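You operate a simulated robot arm through the tools that you are given. There is no shell and no other tool.

You are at the controls of a simulated robot arm. One attempt, no reset.

Task
Run the fan rotor and put it on the green or red rest, as the screen says.
Fine: one run; wait till it stands before lifting the guard; leave the guard open, belt arm up, end stop back.

The check looks at the end state, three seconds after you hand in, the way a careful person would. Anything else that was tipped, shoved, dropped, spilled or broken makes it a failure.

Robot
A 7-joint arm with a two-finger parallel gripper, fixed in place. Base frame: the origin is at the foot of the arm, x ahead of it, y to its left, z up; the work surface is at about z = 860. Units: mm, degrees, N and s.
Its first joint turns from -166.0 to 166.0 degrees. Payload 4.4 kg.
The tool frame sits at the grasp point between the pads (the TCP): z along the fingers, y along the line on which they close. The tips reach 23 mm beyond it. The gripper opens to 94 mm. The fingers are 38 mm wide and 10 mm thick; the gripper's body (54 by 96 mm) begins 39 mm behind the TCP.
Orientation is that of the tool frame in the base frame, as [roll, pitch, yaw] about the fixed x, y, z axes, in that order (R = Rz(yaw) Ry(pitch) Rx(roll)). With the fingers straight down and closing along the base's y, the tool's x points along the base's -x, its y along +y and its z along -z.

Tools
- The arm moves only by the tool send_rows. Its argument "targets" is a list of rows, each a list of 3 entries, a list of its own where there are three numbers: the shift along the tool's x, y, z in m, then the turn, a rotation vector about the tool's x, y, z in degrees, then the closure in counts, from 0 (fully open) to 255 (shut). In form: [[[tx, ty, tz], [wx, wy, wz], hand], ...]. A call has 1 to 20 rows; each row is the pose to reach, as a shift and turn from the pose commanded when the call began, along the tool's axes at that moment. Rows are played at 5 a second. More than 50 mm and 8.6 degrees between two rows, or a gripper value outside its range, and nothing of the call is played. A pose out of reach is approached as far as the arm can. The call stops where the force on the tool passes 90 N (or 10 N more than at its start, if that is more) or the arm is blocked; 0.2 s more then pass. The fingers move at their own pace (about 72 mm/s each) and stop on an object; they squeeze with about 29 N. The grip force told is the motor's: it shows also when the fingers shut on nothing. Time passes only in rows, and 0.2 s behind the last, so rows that repeat a pose let the fingers close. The reply holds the time, the measured pose of the TCP, the force on the tool along the base axes, the opening and the grip force, in the units named above and with some noise, with the torque about the TCP (base axes, N m) and any sound that the robot's microphone picked up.
- Cameras (640 x 400 px; columns grow to the right, rows downward): "scene" is fixed at [401.6, -650.4, 1779.8]; the picture's right is [-0.91, -0.42, 0.00], its down [-0.37, 0.80, -0.47] and it looks along [0.20, -0.42, -0.88] (base axes); focal length 214 px, centre (320, 200). "wrist" rides on the gripper at [86, 16, -74] in the tool frame; the picture's right is [-0.18, 0.98, 0.00], its down [-0.58, -0.11, -0.81] and it looks along [-0.79, -0.15, 0.59] (tool axes); focal length 243 px, centre (320, 200).
- get_image(camera): a new picture of that camera. It takes no simulated time.
- locate(camera, pixels): for up to 12 pixels [column, row] of the newest picture of that camera ("zoom" is the newest enlarged one), the place [x, y, z] in the base frame of the surface seen there, good to about 2 mm. It takes no simulated time.
- zoom(camera, box): a new picture of the part [left, top, right, bottom] of that camera's present view, enlarged. It takes no simulated time.
- job_done(): hands the job in; it is judged then, once.

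Open the gripper and draw the arm clear of the work before you hand the job in, unless the task says otherwise.

The tools are called after "Request:" as a command line: name --argument value ..., lists and objects as JSON in quotes. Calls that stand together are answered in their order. send_rows: Moves the arm, as the interface text tells. Its arguments: {"type":"object","properties":{"targets":{"type":"array","items":{"type":"array"}}},"required":["targets"]} The other tools are called the same way: get_image (camera) takes a picture; locate (camera, pixels) gives the place of the surface under pixels of a picture; zoom (camera, box) takes an enlarged picture of a part of a camera's view; job_done () hands the job in.

At the start:

```text
t: 0.0
tool_pos: [749.8, 265.2, 1443.9]
orientation: [-179.9, -0.1, 180.0]
ft_force: [0.2, -0.6, -0.3]
wrist_torque: [-0.01, -0.06, 0.01]
finger_gap: 94.2
gripper_force: 0.0
```

scene: 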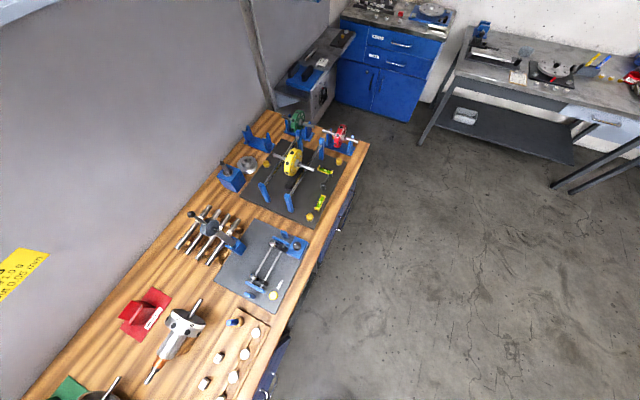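
wrist: 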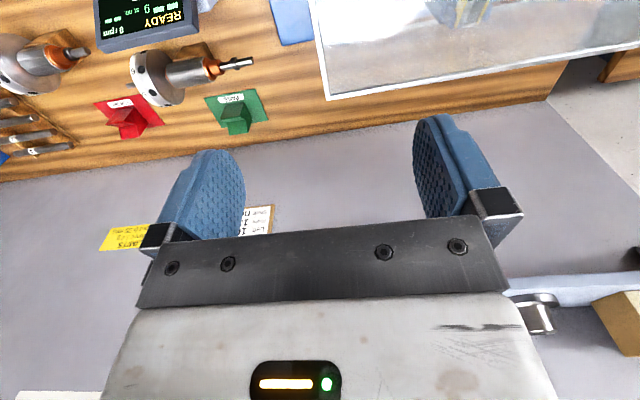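

The scene picture shows a long bench with several stations; the wrist picture shows a screen reading "READY" and red/green rests. I look closer at both views first.

Request:
zoom --camera "scene" --box '[200, 90, 380, 210]'

Request:
zoom --camera "scene" --box '[40, 180, 340, 400]'

Request:
zoom --camera "wrist" --box '[0, 0, 320, 200]'

Request:
zoom --camera "wrist" --box '[240, 0, 640, 250]'

```text
3.33 times, centred on (290, 150) of scene
```

zoom: 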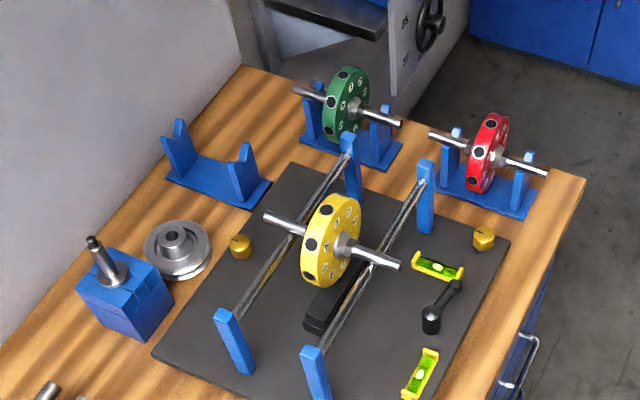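

```text
1.82 times, centred on (190, 290) of scene
```

zoom: 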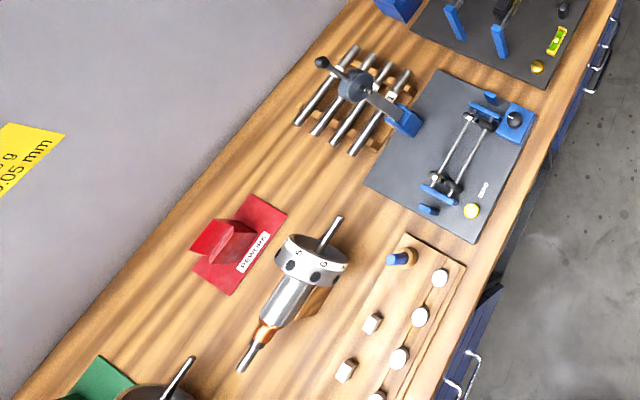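

```text
2.00 times, centred on (160, 100) of wrist
```

zoom: 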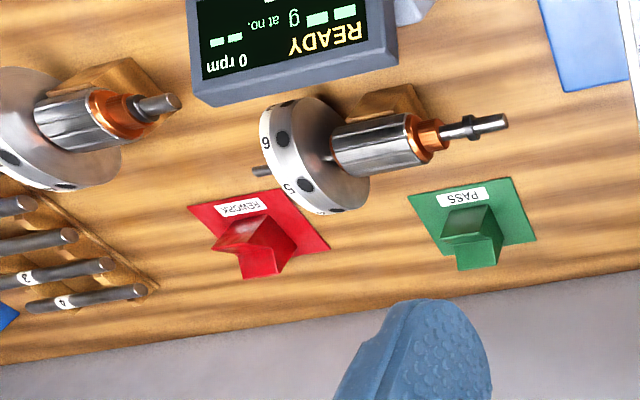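

```text
1.60 times, centred on (440, 125) of wrist
```

zoom: 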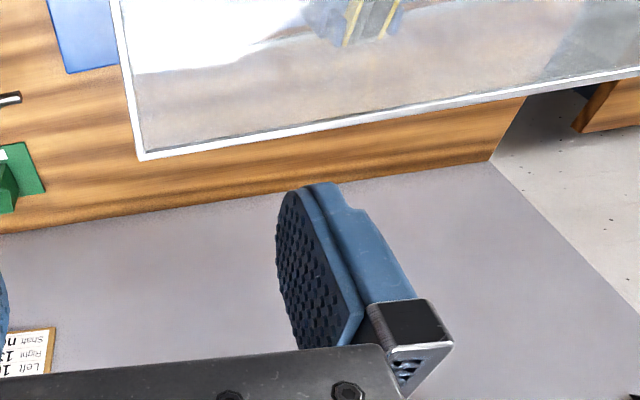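

The wrist camera sees, upside down, a screen with "READY", two white rotors, the PASS/REWORK rests and a clear guard to the right (+y). I back the arm off a bit at this height and tilt the camera downward to see the whole machine.

Request:
send_rows --targets '[[[0.04, 0, 0], [0, 8, 0], 0], [[0.08, 0, 0], [0, 16, 0], 0], [[0.12, 0, 0], [0, 24, 0], 0], [[0.16, 0, 0], [0, 32, 0], 0], [[0.2, 0, 0], [0, 32, 0], 0]]'

Request:
get_image --camera "wrist"

Request:
get_image --camera "scene"

```text
t: 1.2
tool_pos: [550.1, 264.8, 1443.8]
orientation: [-180.0, -32.1, 179.9]
ft_force: [0.2, 0.0, -1.5]
wrist_torque: [-0.05, 0.04, 0.04]
finger_gap: 93.9
gripper_force: 0.0
```

```text
taken
```

wrist: 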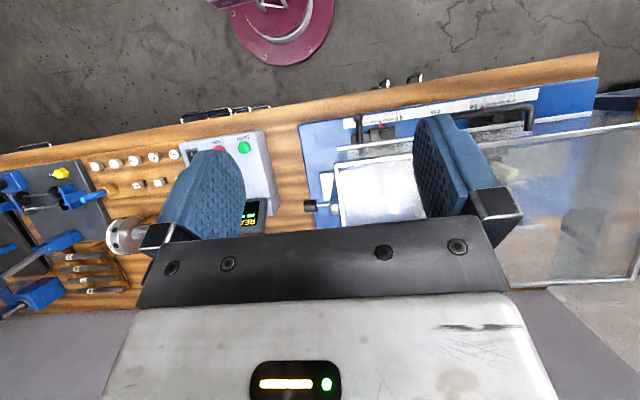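

```text
taken
```

scene: 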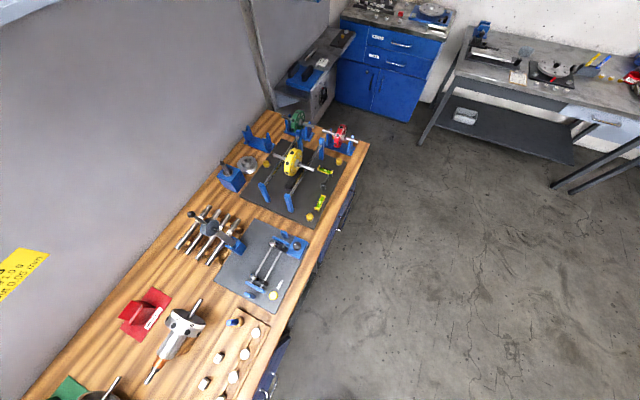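

The tilted view shows a control box with green and red buttons (244,148)/(218,150) and the blue machine from x≈300 px rightward with the clear guard at right. I zoom in on those parts.

Request:
zoom --camera "wrist" --box '[290, 60, 640, 300]'

Request:
zoom --camera "wrist" --box '[0, 90, 300, 300]'

Request:
locate --camera "wrist" --pixels '[[244, 148], [218, 150], [250, 210], [380, 190], [430, 105], [520, 110], [560, 240], [313, 207], [300, 126], [600, 80], [270, 105], [115, 235]]'

```text
1.67 times, centred on (465, 180) of wrist
```

zoom: 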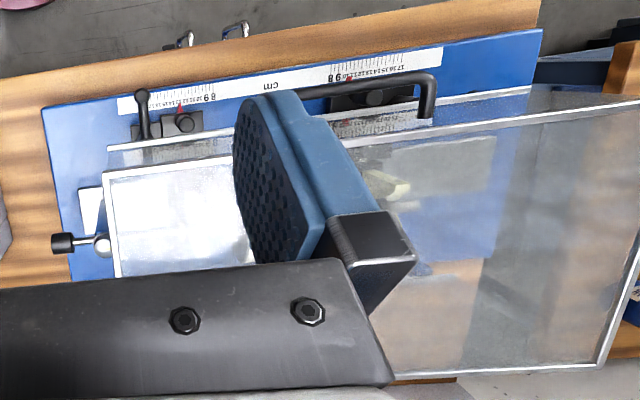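

```text
1.90 times, centred on (150, 195) of wrist
```

zoom: 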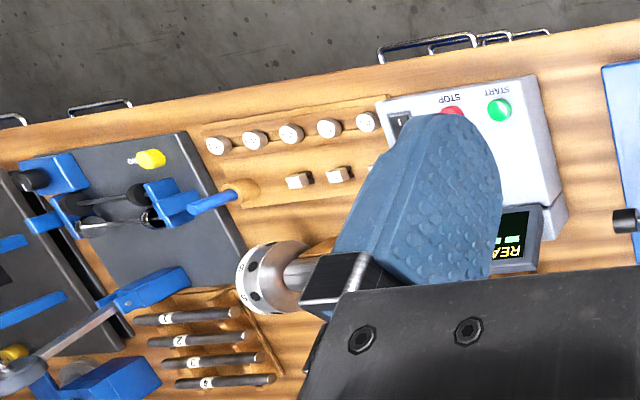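

```text
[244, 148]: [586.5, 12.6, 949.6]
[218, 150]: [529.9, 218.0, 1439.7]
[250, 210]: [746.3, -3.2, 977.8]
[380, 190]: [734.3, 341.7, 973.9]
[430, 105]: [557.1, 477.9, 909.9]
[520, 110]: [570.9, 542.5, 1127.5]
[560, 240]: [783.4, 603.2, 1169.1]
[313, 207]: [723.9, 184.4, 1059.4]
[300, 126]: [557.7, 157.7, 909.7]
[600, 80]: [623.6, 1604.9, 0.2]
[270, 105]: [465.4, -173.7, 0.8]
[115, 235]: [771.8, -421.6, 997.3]
```

I need an unobstructed view of the machine at y≈150–850, so I move over it in y, untilting the tool so the machine falls into the free upper half of the image.

Request:
send_rows --targets '[[[0.012, 0.037, 0.007], [0, -6.4, 0], 0], [[0.024, 0.074, 0.015], [0, -12.8, 0], 0], [[0.036, 0.111, 0.022], [0, -19.2, 0], 0], [[0.048, 0.148, 0.03], [0, -25.6, 0], 0], [[0.0594, 0.185, 0.037], [0, -32, 0], 0], [[0.0594, 0.185, 0.037], [0, -32, 0], 0]]'

Request:
get_image --camera "wrist"

```text
t: 2.6
tool_pos: [479.3, 448.7, 1443.1]
orientation: [180.0, 0.1, -180.0]
ft_force: [0.2, -0.6, 0.8]
wrist_torque: [-0.02, 0.03, 0.01]
finger_gap: 94.1
gripper_force: 0.0
```

```text
taken
```

wrist: 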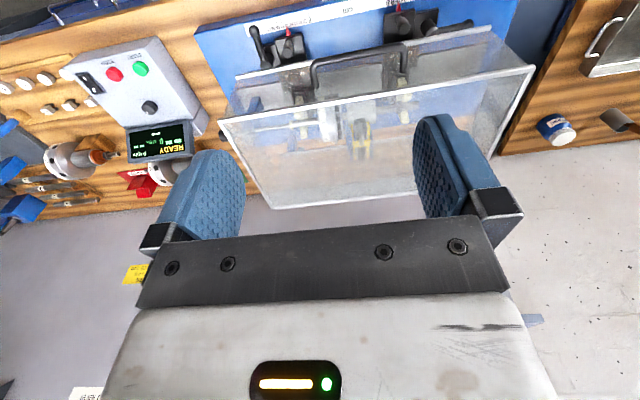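

The guard and its handle now show around (320–520, 50–200). I zoom in for detail of the guard, supports, screen and panel.

Request:
zoom --camera "wrist" --box '[190, 0, 550, 220]'

Request:
zoom --camera "wrist" --box '[0, 30, 220, 220]'

Request:
locate --camera "wrist" --pixels '[[313, 75], [490, 28], [220, 120], [535, 68], [265, 207], [418, 190], [316, 60], [255, 45], [290, 45], [385, 28], [430, 25], [360, 135]]'

```text
1.78 times, centred on (370, 110) of wrist
```

zoom: 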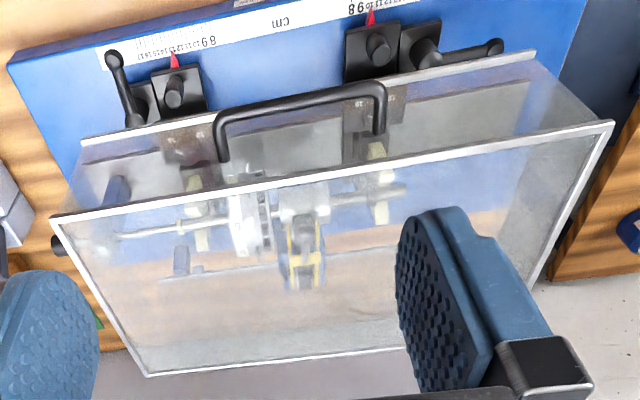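

```text
2.11 times, centred on (110, 125) of wrist
```

zoom: 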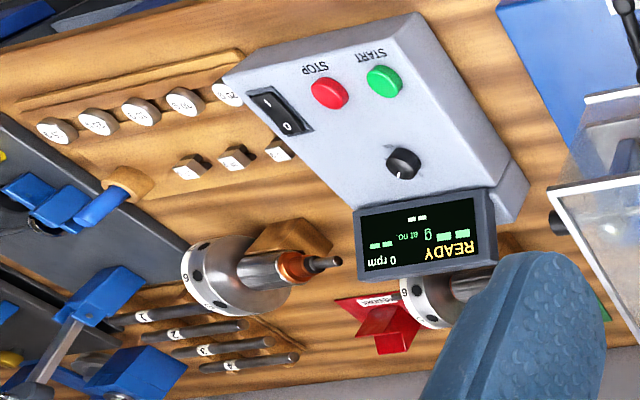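

```text
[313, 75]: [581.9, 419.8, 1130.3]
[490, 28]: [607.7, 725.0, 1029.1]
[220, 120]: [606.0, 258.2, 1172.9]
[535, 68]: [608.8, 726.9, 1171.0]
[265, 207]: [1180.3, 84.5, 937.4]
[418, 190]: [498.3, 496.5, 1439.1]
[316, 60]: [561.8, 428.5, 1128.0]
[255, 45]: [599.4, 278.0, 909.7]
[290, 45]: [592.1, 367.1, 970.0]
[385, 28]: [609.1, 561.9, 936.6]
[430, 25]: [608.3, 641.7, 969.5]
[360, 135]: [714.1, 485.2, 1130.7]
```

The guard is closed over the machine with something white inside, and cards hang on the wall (bottom-left of the image). I tilt the camera up toward the wall and shift to −y to read the cards.

Request:
send_rows --targets '[[[0, -0.045, 0], [0, -8, 0], 0], [[0, -0.09, 0], [0, -16, 0], 0], [[0, -0.135, 0], [0, -24, 0], 0], [[0, -0.18, 0], [0, -32, 0], 0], [[0, -0.2, 0], [0, -36, 0], 0], [[0, -0.2, 0], [0, -36, 0], 0]]'

Request:
get_image --camera "wrist"

```text
t: 4.0
tool_pos: [481.4, 248.4, 1442.6]
orientation: [-179.9, 36.1, -179.9]
ft_force: [-0.5, 0.9, 0.1]
wrist_torque: [-0.01, 0.01, 0.01]
finger_gap: 94.2
gripper_force: 0.1
```

```text
taken
```

wrist: 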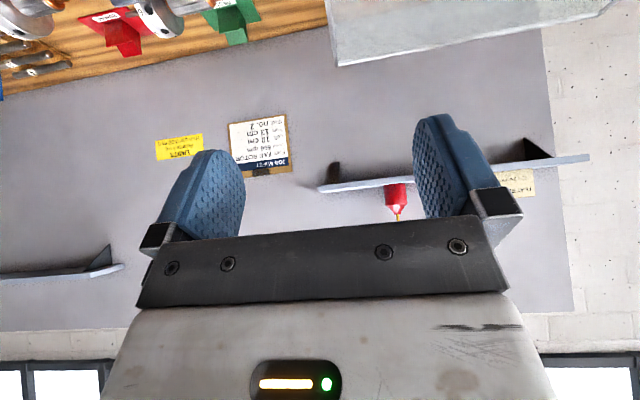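

The cards hang at (260,145), (180,147) and (515,182). I zoom in on them.

Request:
zoom --camera "wrist" --box '[220, 105, 300, 180]'

Request:
zoom --camera "wrist" --box '[145, 125, 215, 168]'

Request:
zoom --camera "wrist" --box '[480, 150, 560, 210]'

Request:
locate --camera "wrist" --pixels '[[258, 145], [180, 147], [515, 182], [160, 15], [30, 15]]'

```text
5.33 times, centred on (260, 142) of wrist
```

zoom: 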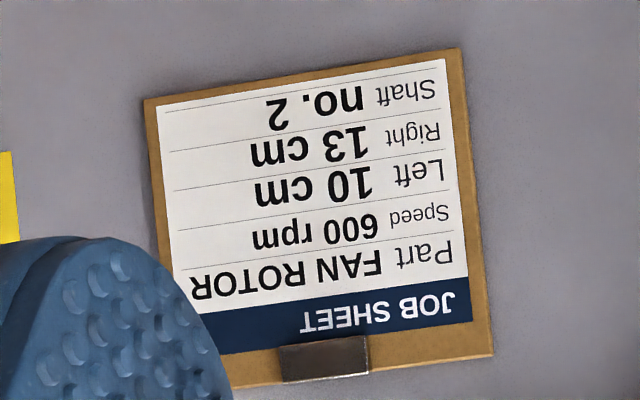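

```text
9.14 times, centred on (180, 146) of wrist
```

zoom: 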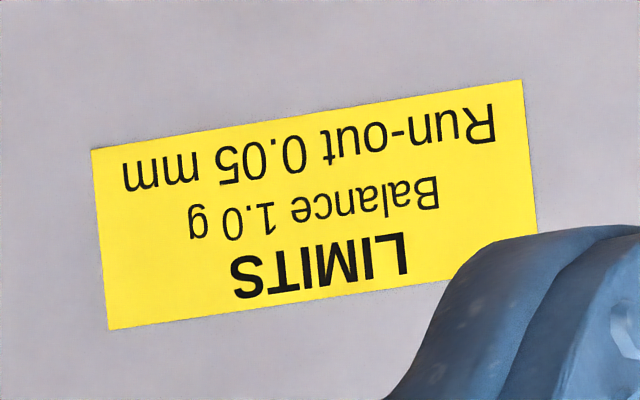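

```text
6.67 times, centred on (520, 180) of wrist
```

zoom: 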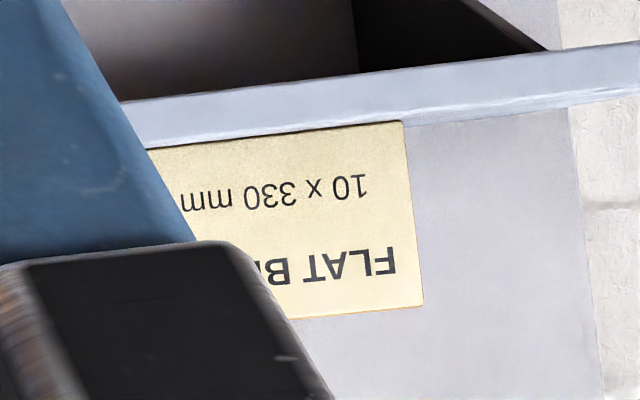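

```text
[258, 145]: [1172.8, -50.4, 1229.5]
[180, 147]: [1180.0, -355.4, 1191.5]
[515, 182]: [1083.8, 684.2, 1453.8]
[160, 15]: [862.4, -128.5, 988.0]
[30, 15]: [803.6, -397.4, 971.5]
```

The job sheet reads: FAN ROTOR, 600 rpm, left 10 cm, right 13 cm, shaft no. 2; limits: balance 1.0 g, run-out 0.05 mm. Now I get a closer front view of the machine to check its settings.

Request:
send_rows --targets '[[[0.027, 0.032, 0.009], [0, 3.5, 0], 0], [[0.054, 0.063, 0.018], [0, 7, 0], 0], [[0.082, 0.095, 0.027], [0, 10.5, 0], 0], [[0.109, 0.127, 0.036], [0, 14, 0], 0], [[0.136, 0.158, 0.045], [0, 17.5, 0], 0], [[0.163, 0.19, 0.0545], [0, 21, 0], 0], [[0.163, 0.19, 0.0545], [0, 21, 0], 0]]'

Request:
get_image --camera "wrist"

```text
t: 5.6
tool_pos: [380.4, 439.9, 1305.6]
orientation: [180.0, 14.9, 180.0]
ft_force: [-0.8, -0.6, 0.2]
wrist_torque: [-0.01, -0.03, -0.03]
finger_gap: 94.0
gripper_force: 0.0
```

```text
taken
```

wrist: 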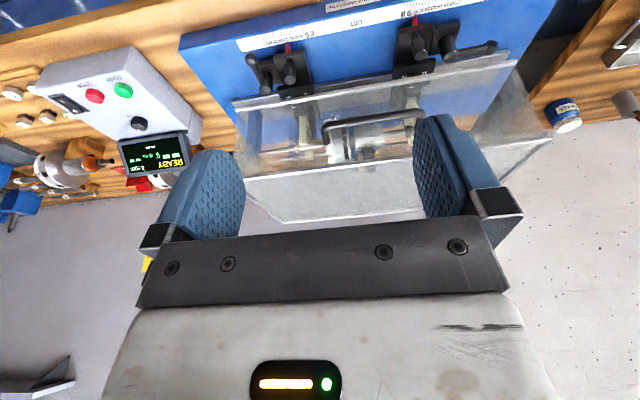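

I zoom on the scale, carriages, panel and screen in this closer view.

Request:
zoom --camera "wrist" --box '[225, 15, 335, 110]'

Request:
zoom --camera "wrist" --box '[380, 0, 510, 90]'

Request:
zoom --camera "wrist" --box '[230, 70, 440, 225]'

Request:
zoom --camera "wrist" --box '[30, 40, 210, 190]'

```text
4.21 times, centred on (280, 62) of wrist
```

zoom: 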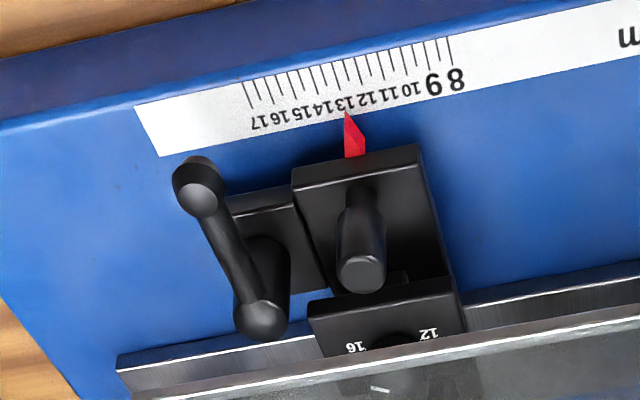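

```text
4.44 times, centred on (445, 45) of wrist
```

zoom: 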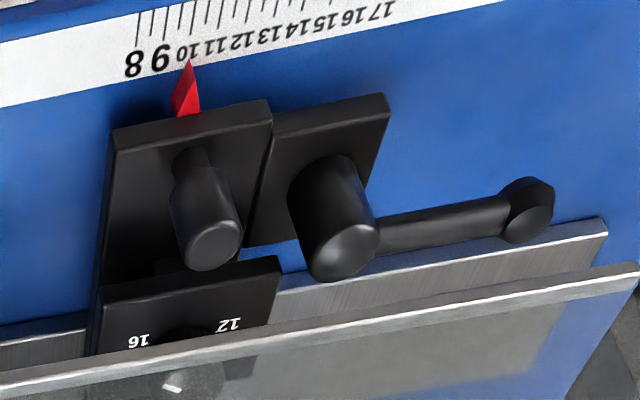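

```text
2.58 times, centred on (335, 148) of wrist
```

zoom: 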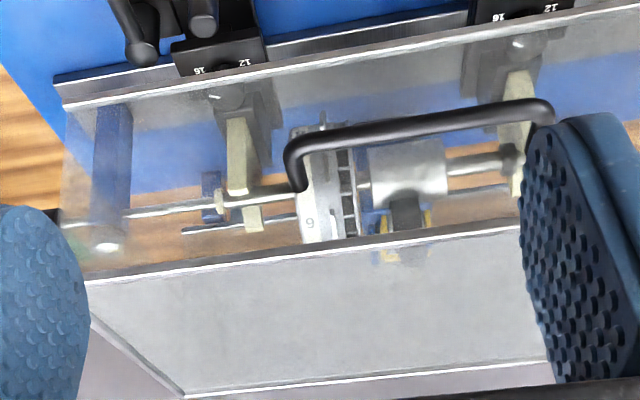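

```text
2.67 times, centred on (120, 115) of wrist
```

zoom: 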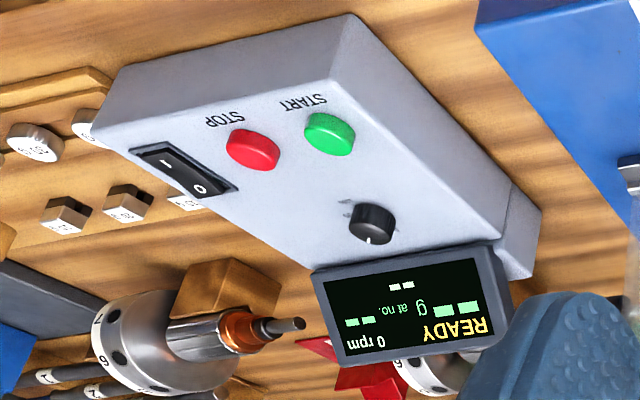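

The supports read about 10 (left) and 13 (right), and a rotor with a white numbered disc sits under the closed guard. Now I move to look closely at the control panel and its speed knob at (140,124).

Request:
send_rows --targets '[[[-0.0114, -0.0416, 0.0139], [0, 1.5, 0], 0], [[-0.0228, -0.0832, 0.0278], [0, 3, 0], 0], [[-0.0342, -0.1248, 0.0418], [0, 4.5, 0], 0], [[-0.0456, -0.1664, 0.0557], [0, 6, 0], 0], [[-0.057, -0.208, 0.0696], [0, 7.5, 0], 0], [[-0.0683, -0.2496, 0.0835], [0, 9, 0], 0], [[-0.0797, -0.2912, 0.0974], [0, 10.5, 0], 0], [[-0.0911, -0.3328, 0.1114], [0, 12, 0], 0], [[-0.1025, -0.3744, 0.1253], [0, 13.5, 0], 0], [[-0.1139, -0.416, 0.1392], [0, 15, 0], 0], [[-0.1139, -0.416, 0.1392], [0, 15, 0], 0]]'

Request:
get_image --camera "wrist"

```text
t: 8.0
tool_pos: [525.4, 23.4, 1200.3]
orientation: [-180.0, 0.0, 180.0]
ft_force: [-0.3, -0.3, -1.0]
wrist_torque: [-0.04, 0.01, -0.01]
finger_gap: 94.2
gripper_force: 0.0
```

```text
taken
```

wrist: 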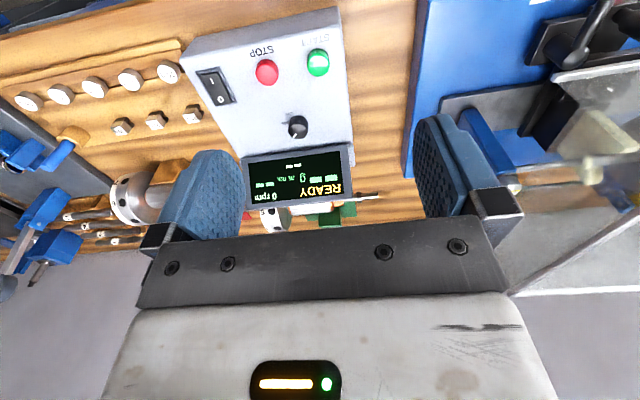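

I zoom on the knob, the screen and the right side of the machine, and locate the panel's parts.

Request:
zoom --camera "wrist" --box '[180, 20, 360, 150]'

Request:
locate --camera "zoom" --pixels '[[488, 135], [310, 180], [415, 375], [480, 100], [490, 170], [450, 200], [560, 60], [150, 60]]'

Request:
zoom --camera "wrist" --box '[270, 95, 330, 150]'

Request:
zoom --camera "wrist" --box '[230, 140, 370, 240]'

Request:
zoom --camera "wrist" --box '[420, 0, 640, 240]'

```text
3.08 times, centred on (270, 85) of wrist
```

zoom: 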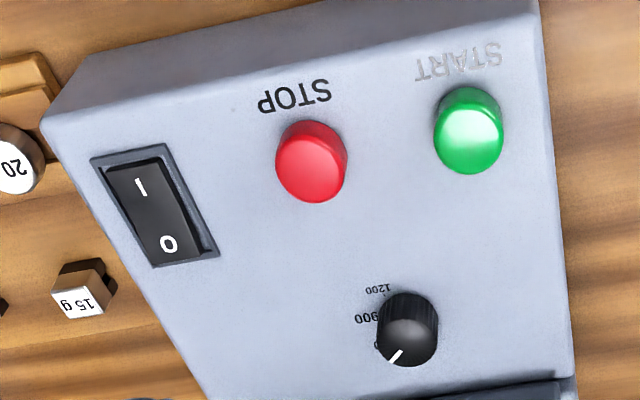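

```text
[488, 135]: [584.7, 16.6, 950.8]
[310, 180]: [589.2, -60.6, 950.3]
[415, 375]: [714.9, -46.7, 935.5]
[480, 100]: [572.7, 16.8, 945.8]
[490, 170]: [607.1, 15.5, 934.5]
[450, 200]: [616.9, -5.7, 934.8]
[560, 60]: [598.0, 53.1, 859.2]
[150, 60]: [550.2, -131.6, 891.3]
```

```text
7.27 times, centred on (300, 122) of wrist
```

zoom: 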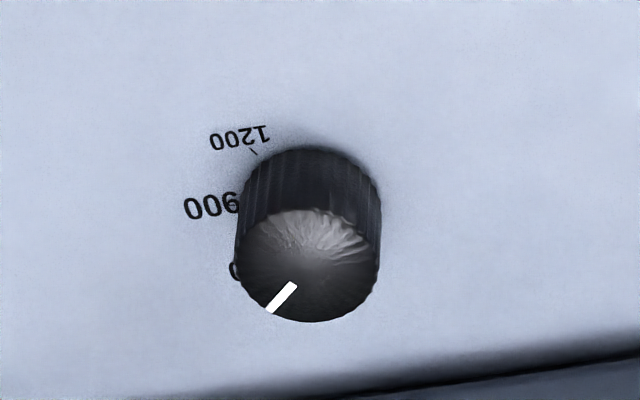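

```text
4.00 times, centred on (300, 190) of wrist
```

zoom: 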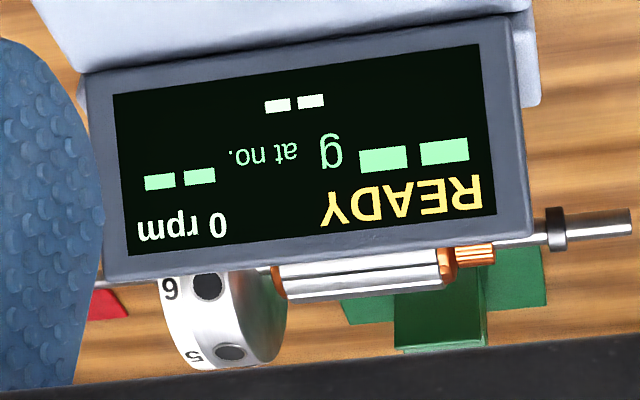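

```text
1.67 times, centred on (530, 120) of wrist
```

zoom: 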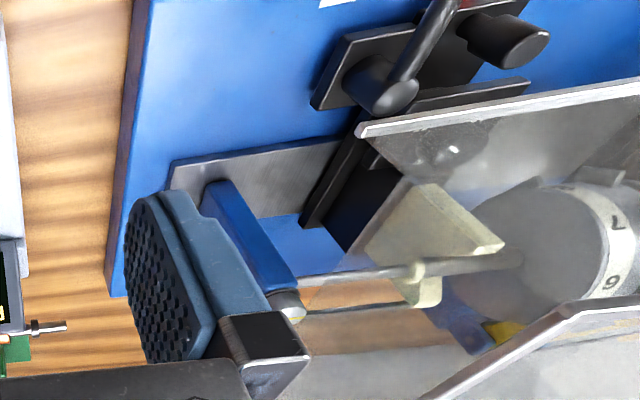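

The knob's pointer seems to be near "600", but the view is oblique, so I look from straight above it to verify.

Request:
send_rows --targets '[[[-0.0405, -0.015, 0.02], [0, 7.5, 0], 0], [[-0.081, -0.03, 0.04], [0, 15, 0], 0], [[-0.1215, -0.045, 0.06], [0, 22.5, 0], 0], [[-0.162, -0.059, 0.08], [0, 30, 0], 0], [[-0.162, -0.059, 0.08], [0, 30, 0], 0]]'

Request:
get_image --camera "wrist"

```text
t: 9.2
tool_pos: [689.9, -38.3, 1118.7]
orientation: [-180.0, -30.1, -180.0]
ft_force: [-1.1, 0.4, -0.4]
wrist_torque: [-0.01, 0.0, -0.05]
finger_gap: 94.2
gripper_force: 0.1
```

```text
taken
```

wrist: 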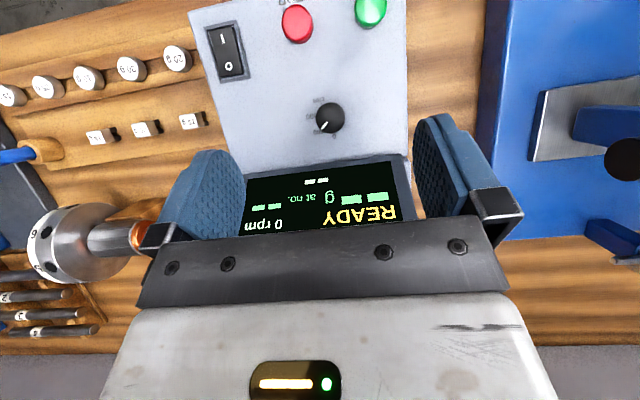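

I zoom on the knob at (328,118) in this top-down view.

Request:
zoom --camera "wrist" --box '[290, 85, 370, 145]'

Request:
locate --camera "wrist" --pixels '[[372, 5], [297, 22], [328, 118], [330, 210], [630, 158], [600, 120], [615, 240], [560, 120], [70, 245]]'

Request:
zoom --camera "wrist" --box '[500, 50, 640, 280]'

Request:
zoom --camera "wrist" --box '[0, 180, 180, 350]'

```text
6.67 times, centred on (330, 115) of wrist
```

zoom: 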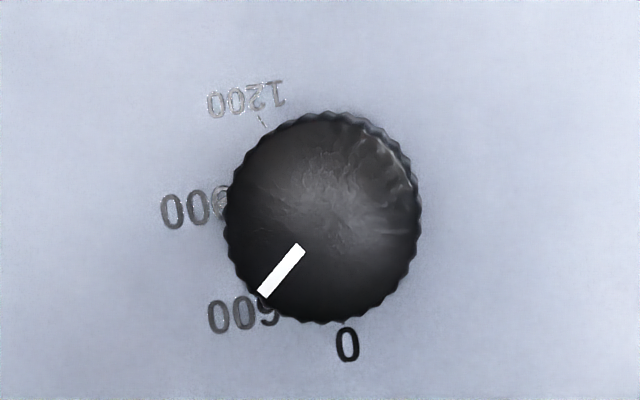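

```text
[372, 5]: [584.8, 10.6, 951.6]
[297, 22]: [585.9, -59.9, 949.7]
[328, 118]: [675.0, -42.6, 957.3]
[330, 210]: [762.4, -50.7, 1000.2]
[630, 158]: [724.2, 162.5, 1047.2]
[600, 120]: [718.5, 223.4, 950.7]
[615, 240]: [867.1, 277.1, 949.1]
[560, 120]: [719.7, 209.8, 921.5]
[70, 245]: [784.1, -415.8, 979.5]
```

```text
1.74 times, centred on (570, 165) of wrist
```

zoom: 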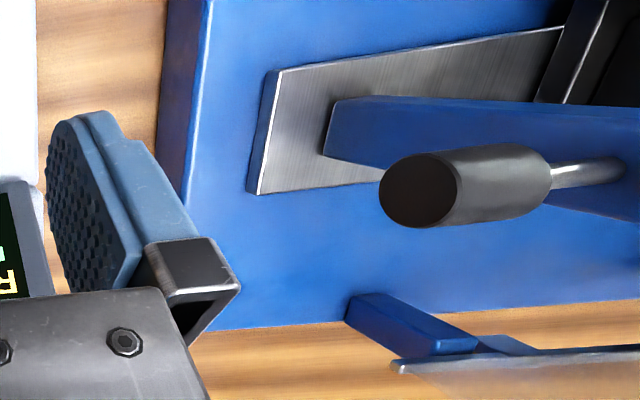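

```text
2.35 times, centred on (90, 265) of wrist
```

zoom: 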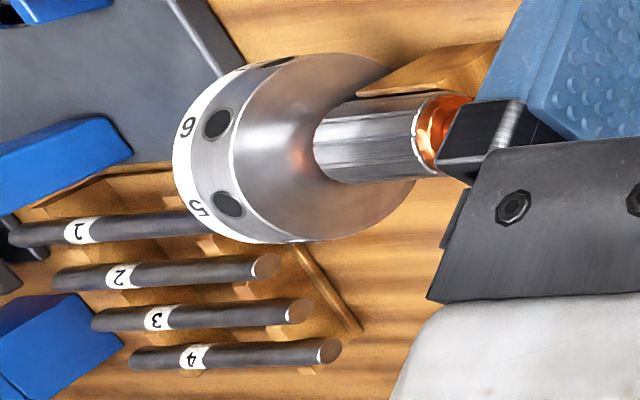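

The knob stands at 600 as the sheet asks, and the supports are at 10/13. Now I check inside the guard from above: rise first, then move to y≈430.

Request:
send_rows --targets '[[[0.022, 0, -0.038], [0, 0, 0], 0], [[0.044, 0, -0.076], [0, 0, 0], 0], [[0.066, 0, -0.114], [0, 0, 0], 0], [[0.088, 0, -0.152], [0, 0, 0], 0], [[0.11, 0, -0.1905], [0, 0, 0], 0], [[0.106, 0.047, -0.193], [0, 0, 0], 0], [[0.102, 0.094, -0.195], [0, 0, 0], 0], [[0.098, 0.141, -0.197], [0, 0, 0], 0], [[0.094, 0.188, -0.2], [0, 0, 0], 0], [[0.09, 0.235, -0.202], [0, 0, 0], 0], [[0.086, 0.282, -0.204], [0, 0, 0], 0], [[0.082, 0.329, -0.206], [0, 0, 0], 0], [[0.078, 0.376, -0.208], [0, 0, 0], 0], [[0.074, 0.423, -0.21], [0, 0, 0], 0], [[0.071, 0.47, -0.213], [0, 0, 0], 0], [[0.071, 0.47, -0.213], [0, 0, 0], 0]]'

Request:
get_image --camera "wrist"

```text
t: 12.6
tool_pos: [734.3, 435.3, 1337.8]
orientation: [179.9, -30.1, -179.9]
ft_force: [-0.2, -0.1, -0.5]
wrist_torque: [0.0, -0.04, -0.02]
finger_gap: 94.0
gripper_force: 0.1
```

```text
taken
```

wrist: 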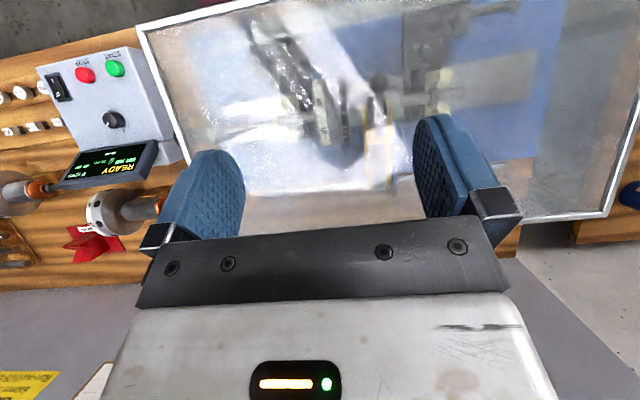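

The guard's top is hazy in reflection, so I look from the front at a lower angle instead: back off in x, then descend with the camera tilted toward the horizontal.

Request:
send_rows --targets '[[[0.0317, -0.0025, 0.0183], [0, -7.5, 0], 0], [[0.0634, -0.005, 0.0366], [0, -15, 0], 0], [[0.0951, -0.0075, 0.0549], [0, -22.5, 0], 0], [[0.1268, -0.01, 0.0732], [0, -30, 0], 0], [[0.1586, -0.0125, 0.0916], [0, -37.5, 0], 0], [[0.1903, -0.015, 0.1099], [0, -45, 0], 0], [[0.222, -0.0175, 0.1282], [0, -52.5, 0], 0], [[0.2537, -0.02, 0.1465], [0, -60, 0], 0], [[0.2328, -0.02, 0.1827], [0, -60, 0], 0], [[0.2119, -0.02, 0.2189], [0, -60, 0], 0], [[0.191, -0.02, 0.2551], [0, -60, 0], 0], [[0.1701, -0.02, 0.2913], [0, -60, 0], 0], [[0.1492, -0.02, 0.3275], [0, -60, 0], 0], [[0.1492, -0.02, 0.3275], [0, -60, 0], 0]]'

Request:
get_image --camera "wrist"

```text
t: 15.6
tool_pos: [438.2, 414.1, 1126.9]
orientation: [180.0, 30.1, -179.9]
ft_force: [-1.1, 0.5, -0.2]
wrist_torque: [0.01, 0.01, 0.02]
finger_gap: 94.1
gripper_force: 0.0
```

```text
taken
```

wrist: 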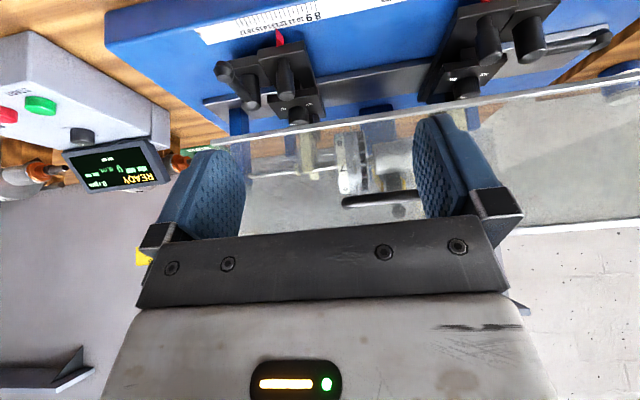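

The rotor interior shows between the fingers at (250–415, 110–200); I zoom there.

Request:
zoom --camera "wrist" --box '[200, 80, 420, 230]'

Request:
zoom --camera "wrist" --box '[420, 0, 640, 140]'

```text
2.67 times, centred on (310, 155) of wrist
```

zoom: 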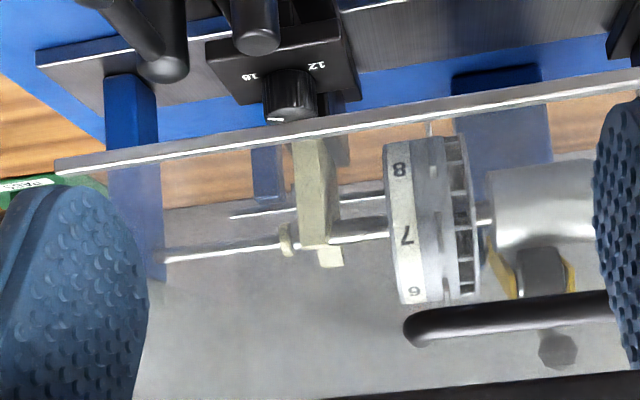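

```text
2.86 times, centred on (530, 70) of wrist
```

zoom: 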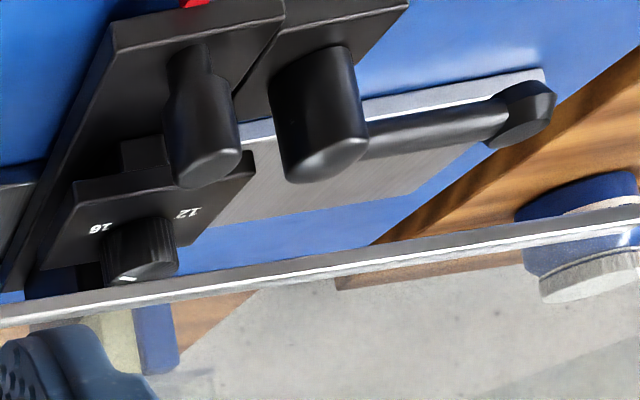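

The fan rotor (numbered, bladed disc 6-7-8 and drum) is in the machine. I check the pointers on the scales and the dials more closely.

Request:
zoom --camera "wrist" --box '[220, 0, 330, 70]'

Request:
zoom --camera "wrist" --box '[255, 80, 345, 140]'

Request:
locate --camera "wrist" --pixels '[[372, 200], [410, 192], [345, 200], [480, 90], [280, 115], [330, 165], [370, 165], [395, 165], [560, 20]]'

```text
5.71 times, centred on (275, 35) of wrist
```

zoom: 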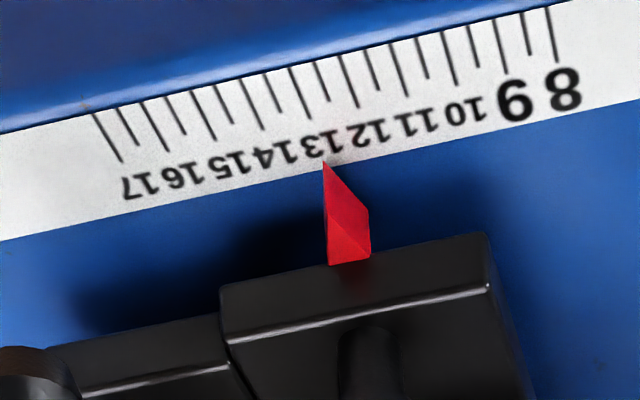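

```text
6.67 times, centred on (300, 110) of wrist
```

zoom: 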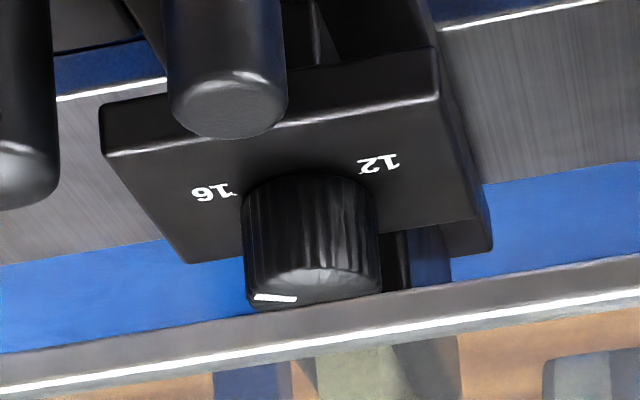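

```text
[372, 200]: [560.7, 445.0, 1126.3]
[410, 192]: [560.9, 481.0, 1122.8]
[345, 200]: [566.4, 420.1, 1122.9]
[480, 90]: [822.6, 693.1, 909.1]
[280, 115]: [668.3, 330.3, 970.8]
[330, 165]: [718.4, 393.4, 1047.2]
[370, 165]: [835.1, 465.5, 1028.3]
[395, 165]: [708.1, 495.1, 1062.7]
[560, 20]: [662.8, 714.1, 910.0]
```

Pointers read 10 and 13, both dials at 16, screen READY; everything is set. I move with closed fingers over the START button at (585,14,951), going out in −y first and staying at the front.

Request:
send_rows --targets '[[[-0.003, -0.04, -0.005], [0, 3, 0], 0], [[-0.006, -0.08, -0.01], [0, 6, 0], 60], [[-0.009, -0.12, -0.016], [0, 9, 0], 120], [[-0.012, -0.16, -0.021], [0, 12, 0], 180], [[-0.015, -0.2, -0.026], [0, 15, 0], 255], [[-0.018, -0.24, -0.031], [0, 18, 0], 255], [[-0.021, -0.28, -0.036], [0, 21, 0], 255], [[-0.024, -0.32, -0.042], [0, 24, 0], 255], [[-0.027, -0.36, -0.047], [0, 27, 0], 255], [[-0.03, -0.4, -0.052], [0, 30, 0], 255], [[-0.073, -0.4, -0.027], [0, 30, 0], 255], [[-0.116, -0.4, -0.002], [0, 30, 0], 255], [[-0.1582, -0.4, 0.022], [0, 30, 0], 255], [[-0.1582, -0.4, 0.022], [0, 30, 0], 255]]'

Request:
get_image --camera "wrist"

```text
t: 18.6
tool_pos: [583.9, 15.5, 1189.5]
orientation: [180.0, 0.0, -180.0]
ft_force: [-0.2, -0.1, 0.0]
wrist_torque: [0.02, -0.01, 0.01]
finger_gap: 0.0
gripper_force: 28.7
```

```text
taken
```

wrist: 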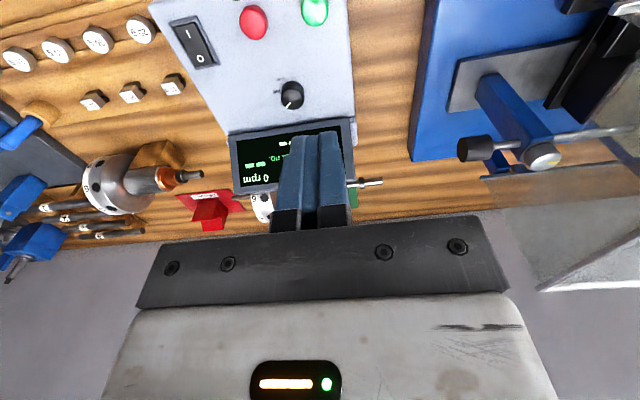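

The fingers are closed above the button, and the end stop is well visible at (475–600,150). I zoom in on it and locate the START button again.

Request:
locate --camera "wrist" --pixels '[[315, 10], [315, 3], [306, 10], [325, 10], [320, 40], [252, 22], [475, 148], [545, 155], [505, 90], [600, 130], [510, 143]]'

Request:
zoom --camera "wrist" --box '[440, 60, 640, 220]'

```text
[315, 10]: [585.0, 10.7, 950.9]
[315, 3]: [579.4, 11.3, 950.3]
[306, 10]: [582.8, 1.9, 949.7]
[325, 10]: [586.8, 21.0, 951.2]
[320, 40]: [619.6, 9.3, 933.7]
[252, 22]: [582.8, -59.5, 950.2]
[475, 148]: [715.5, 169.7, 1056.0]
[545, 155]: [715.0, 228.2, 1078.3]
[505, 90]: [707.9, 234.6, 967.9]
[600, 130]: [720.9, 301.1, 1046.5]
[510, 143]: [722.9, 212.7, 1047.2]
```

```text
2.50 times, centred on (540, 140) of wrist
```

zoom: 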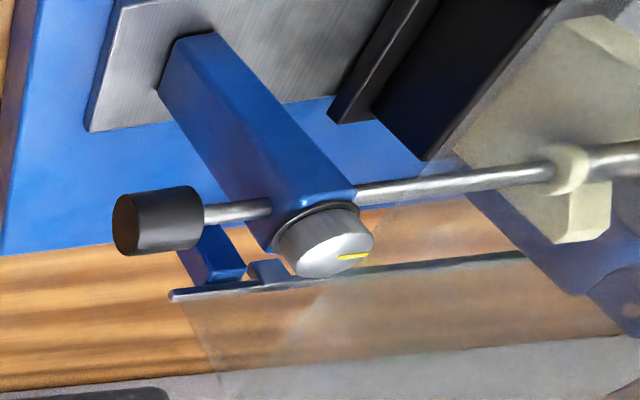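

START is at about (584,11,951) with its face 16 mm above the panel. I descend with the closed fingers to just above it.

Request:
send_rows --targets '[[[0, -0.001, 0.042], [0, 0, 0], 255], [[0, -0.002, 0.084], [0, 0, 0], 255], [[0, -0.003, 0.126], [0, 0, 0], 255], [[0, -0.003, 0.168], [0, 0, 0], 255], [[0, -0.003, 0.195], [0, 0, 0], 255], [[0, -0.003, 0.208], [0, 0, 0], 255], [[0, -0.003, 0.208], [0, 0, 0], 255]]'

Request:
get_image --camera "wrist"

```text
t: 20.2
tool_pos: [589.6, 10.1, 982.7]
orientation: [-180.0, 0.0, -179.9]
ft_force: [-0.3, 0.7, 0.0]
wrist_torque: [0.0, 0.01, -0.04]
finger_gap: 0.0
gripper_force: 29.1
```

```text
taken
```

wrist: 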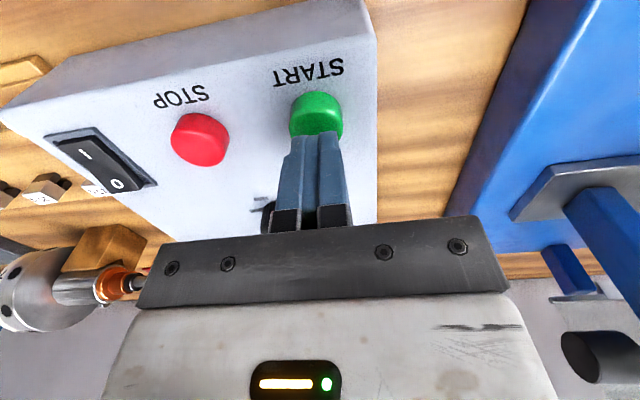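

Fingertips stand just over the green button (318,120), slightly far in x. I shift 4 mm back and press down in small steps.

Request:
send_rows --targets '[[[0.004, 0.001, 0], [0, 0, 0], 255], [[0.004, 0.001, 0.004], [0, 0, 0], 255], [[0.004, 0.001, 0.007], [0, 0, 0], 255], [[0.004, 0.001, 0.009], [0, 0, 0], 255], [[0.004, 0.001, 0.011], [0, 0, 0], 255]]'

```text
t: 21.4
tool_pos: [582.9, 13.9, 971.5]
orientation: [-180.0, 0.1, -180.0]
ft_force: [1.1, 0.9, 1.5]
wrist_torque: [-0.02, -0.04, 0.01]
finger_gap: 0.1
gripper_force: 28.6
```

Tips are at about 948.5 with little force yet; I press a few millimetres more.

Request:
send_rows --targets '[[[0, 0, 0.0015], [0, 0, 0], 255], [[0, 0, 0.003], [0, 0, 0], 255]]'

Request:
get_image --camera "wrist"

```text
t: 22.0
tool_pos: [584.7, 12.5, 967.9]
orientation: [180.0, 0.0, -180.0]
ft_force: [-1.8, -1.5, 2.2]
wrist_torque: [-0.02, 0.04, -0.01]
finger_gap: 0.0
gripper_force: 28.9
heard: click
```

```text
taken
```

wrist: 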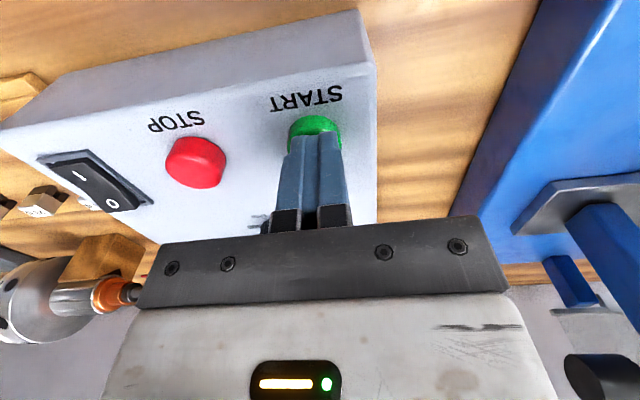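

A click was heard, so START is pressed. I draw the fingers straight up and watch the screen.

Request:
send_rows --targets '[[[0, 0, -0.02], [0, 0, 0], 255], [[0, 0, -0.06], [0, 0, 0], 255], [[0, 0, -0.105], [0, 0, 0], 255], [[0, 0, -0.15], [0, 0, 0], 255], [[0, 0, -0.195], [0, 0, 0], 255], [[0, 0, -0.22], [0, 0, 0], 255]]'

Request:
get_image --camera "wrist"

Request:
zoom --camera "wrist" --box '[200, 110, 380, 220]'

```text
t: 23.4
tool_pos: [582.9, 11.2, 1189.4]
orientation: [-180.0, 0.0, -180.0]
ft_force: [0.4, -0.1, -0.2]
wrist_torque: [-0.01, 0.0, -0.02]
finger_gap: 0.0
gripper_force: 28.8
```

```text
taken
```

wrist: 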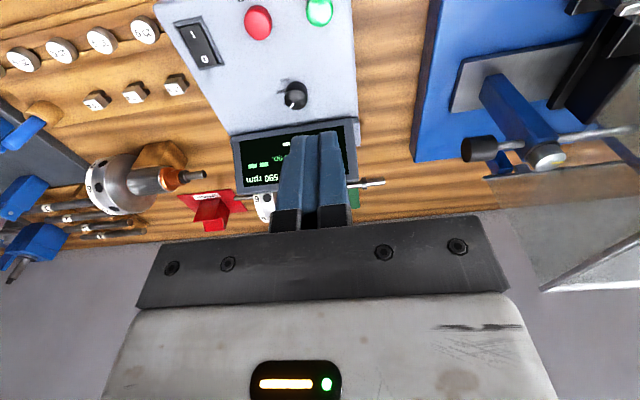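

```text
3.56 times, centred on (290, 165) of wrist
```

zoom: 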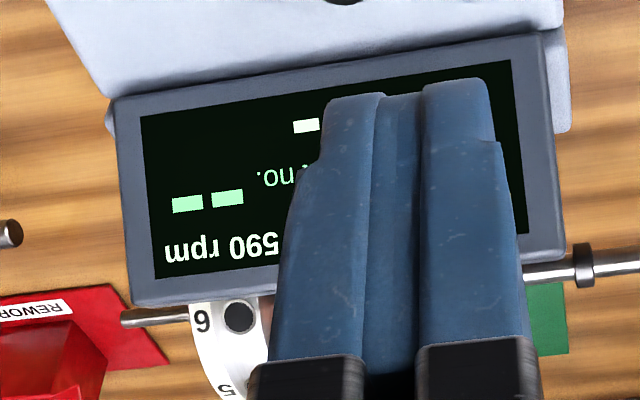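

The screen shows 590 rpm, so it is running. I open the gripper to clear the view of the screen and wait some seconds.

Request:
send_rows --targets '[[[0, 0, 0], [0, 0, 0], 0], [[0, 0, 0], [0, 0, 0], 0], [[0, 0, 0], [0, 0, 0], 0], [[0, 0, 0], [0, 0, 0], 0], [[0, 0, 0], [0, 0, 0], 0], [[0, 0, 0], [0, 0, 0], 0], [[0, 0, 0], [0, 0, 0], 0], [[0, 0, 0], [0, 0, 0], 0], [[0, 0, 0], [0, 0, 0], 0], [[0, 0, 0], [0, 0, 0], 0], [[0, 0, 0], [0, 0, 0], 0], [[0, 0, 0], [0, 0, 0], 0], [[0, 0, 0], [0, 0, 0], 0], [[0, 0, 0], [0, 0, 0], 0], [[0, 0, 0], [0, 0, 0], 0]]'

Request:
get_image --camera "wrist"

Request:
zoom --camera "wrist" --box '[200, 110, 380, 220]'

```text
t: 26.6
tool_pos: [583.3, 10.8, 1188.8]
orientation: [180.0, -0.1, 180.0]
ft_force: [-0.6, -0.6, 0.2]
wrist_torque: [0.02, 0.01, 0.0]
finger_gap: 94.0
gripper_force: 0.2
```

```text
taken
```

wrist: 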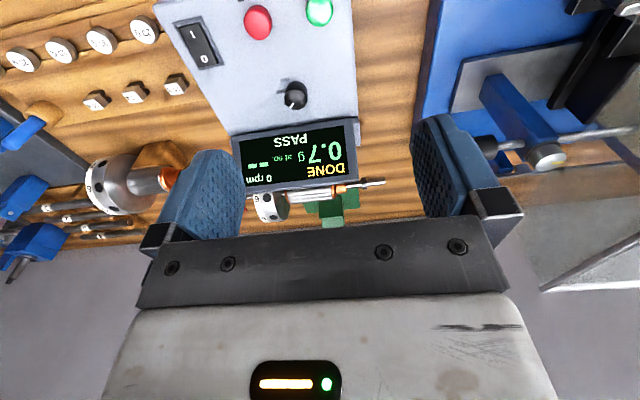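

```text
3.56 times, centred on (290, 165) of wrist
```

zoom: 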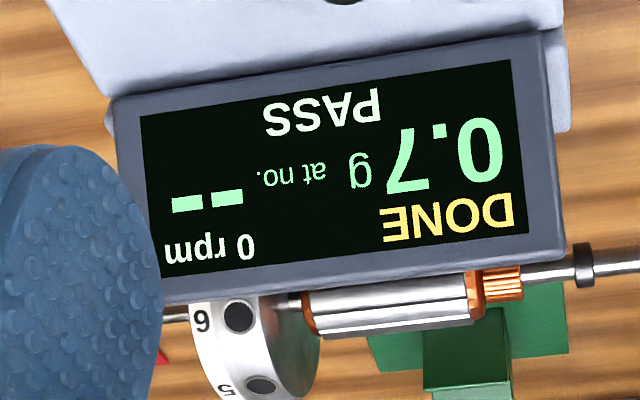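

The screen says DONE, 0 rpm, 0.7 g, PASS, so the green rest is the goal. I now survey the green rest area from higher up.

Request:
send_rows --targets '[[[-0.03, 0.02, -0.035], [0, 0, 0], 0], [[-0.06, 0.03, -0.07], [0, 0, 0], 0], [[-0.09, 0.04, -0.105], [0, 0, 0], 0], [[-0.12, 0.05, -0.14], [0, 0, 0], 0], [[-0.15, 0.06, -0.15], [0, 0, 0], 0], [[-0.15, 0.06, -0.15], [0, 0, 0], 0]]'

Request:
get_image --camera "wrist"

Request:
zoom --camera "wrist" --box '[100, 60, 420, 240]'

```text
refused: row 1 steps farther than a row can; nothing moved
```

```text
taken
```

wrist: 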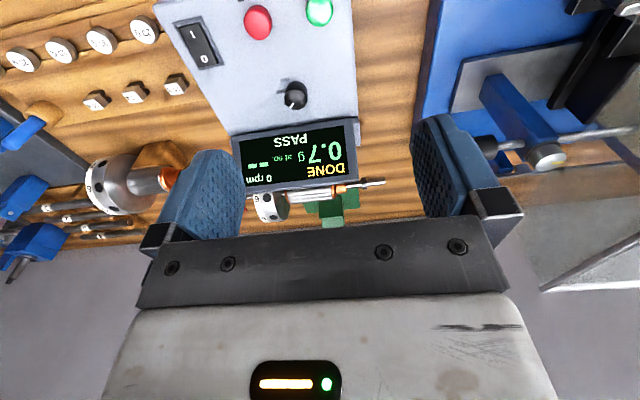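

```text
2.00 times, centred on (260, 150) of wrist
```

zoom: 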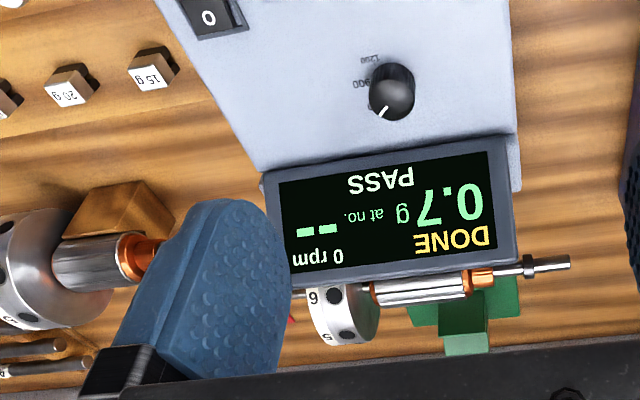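

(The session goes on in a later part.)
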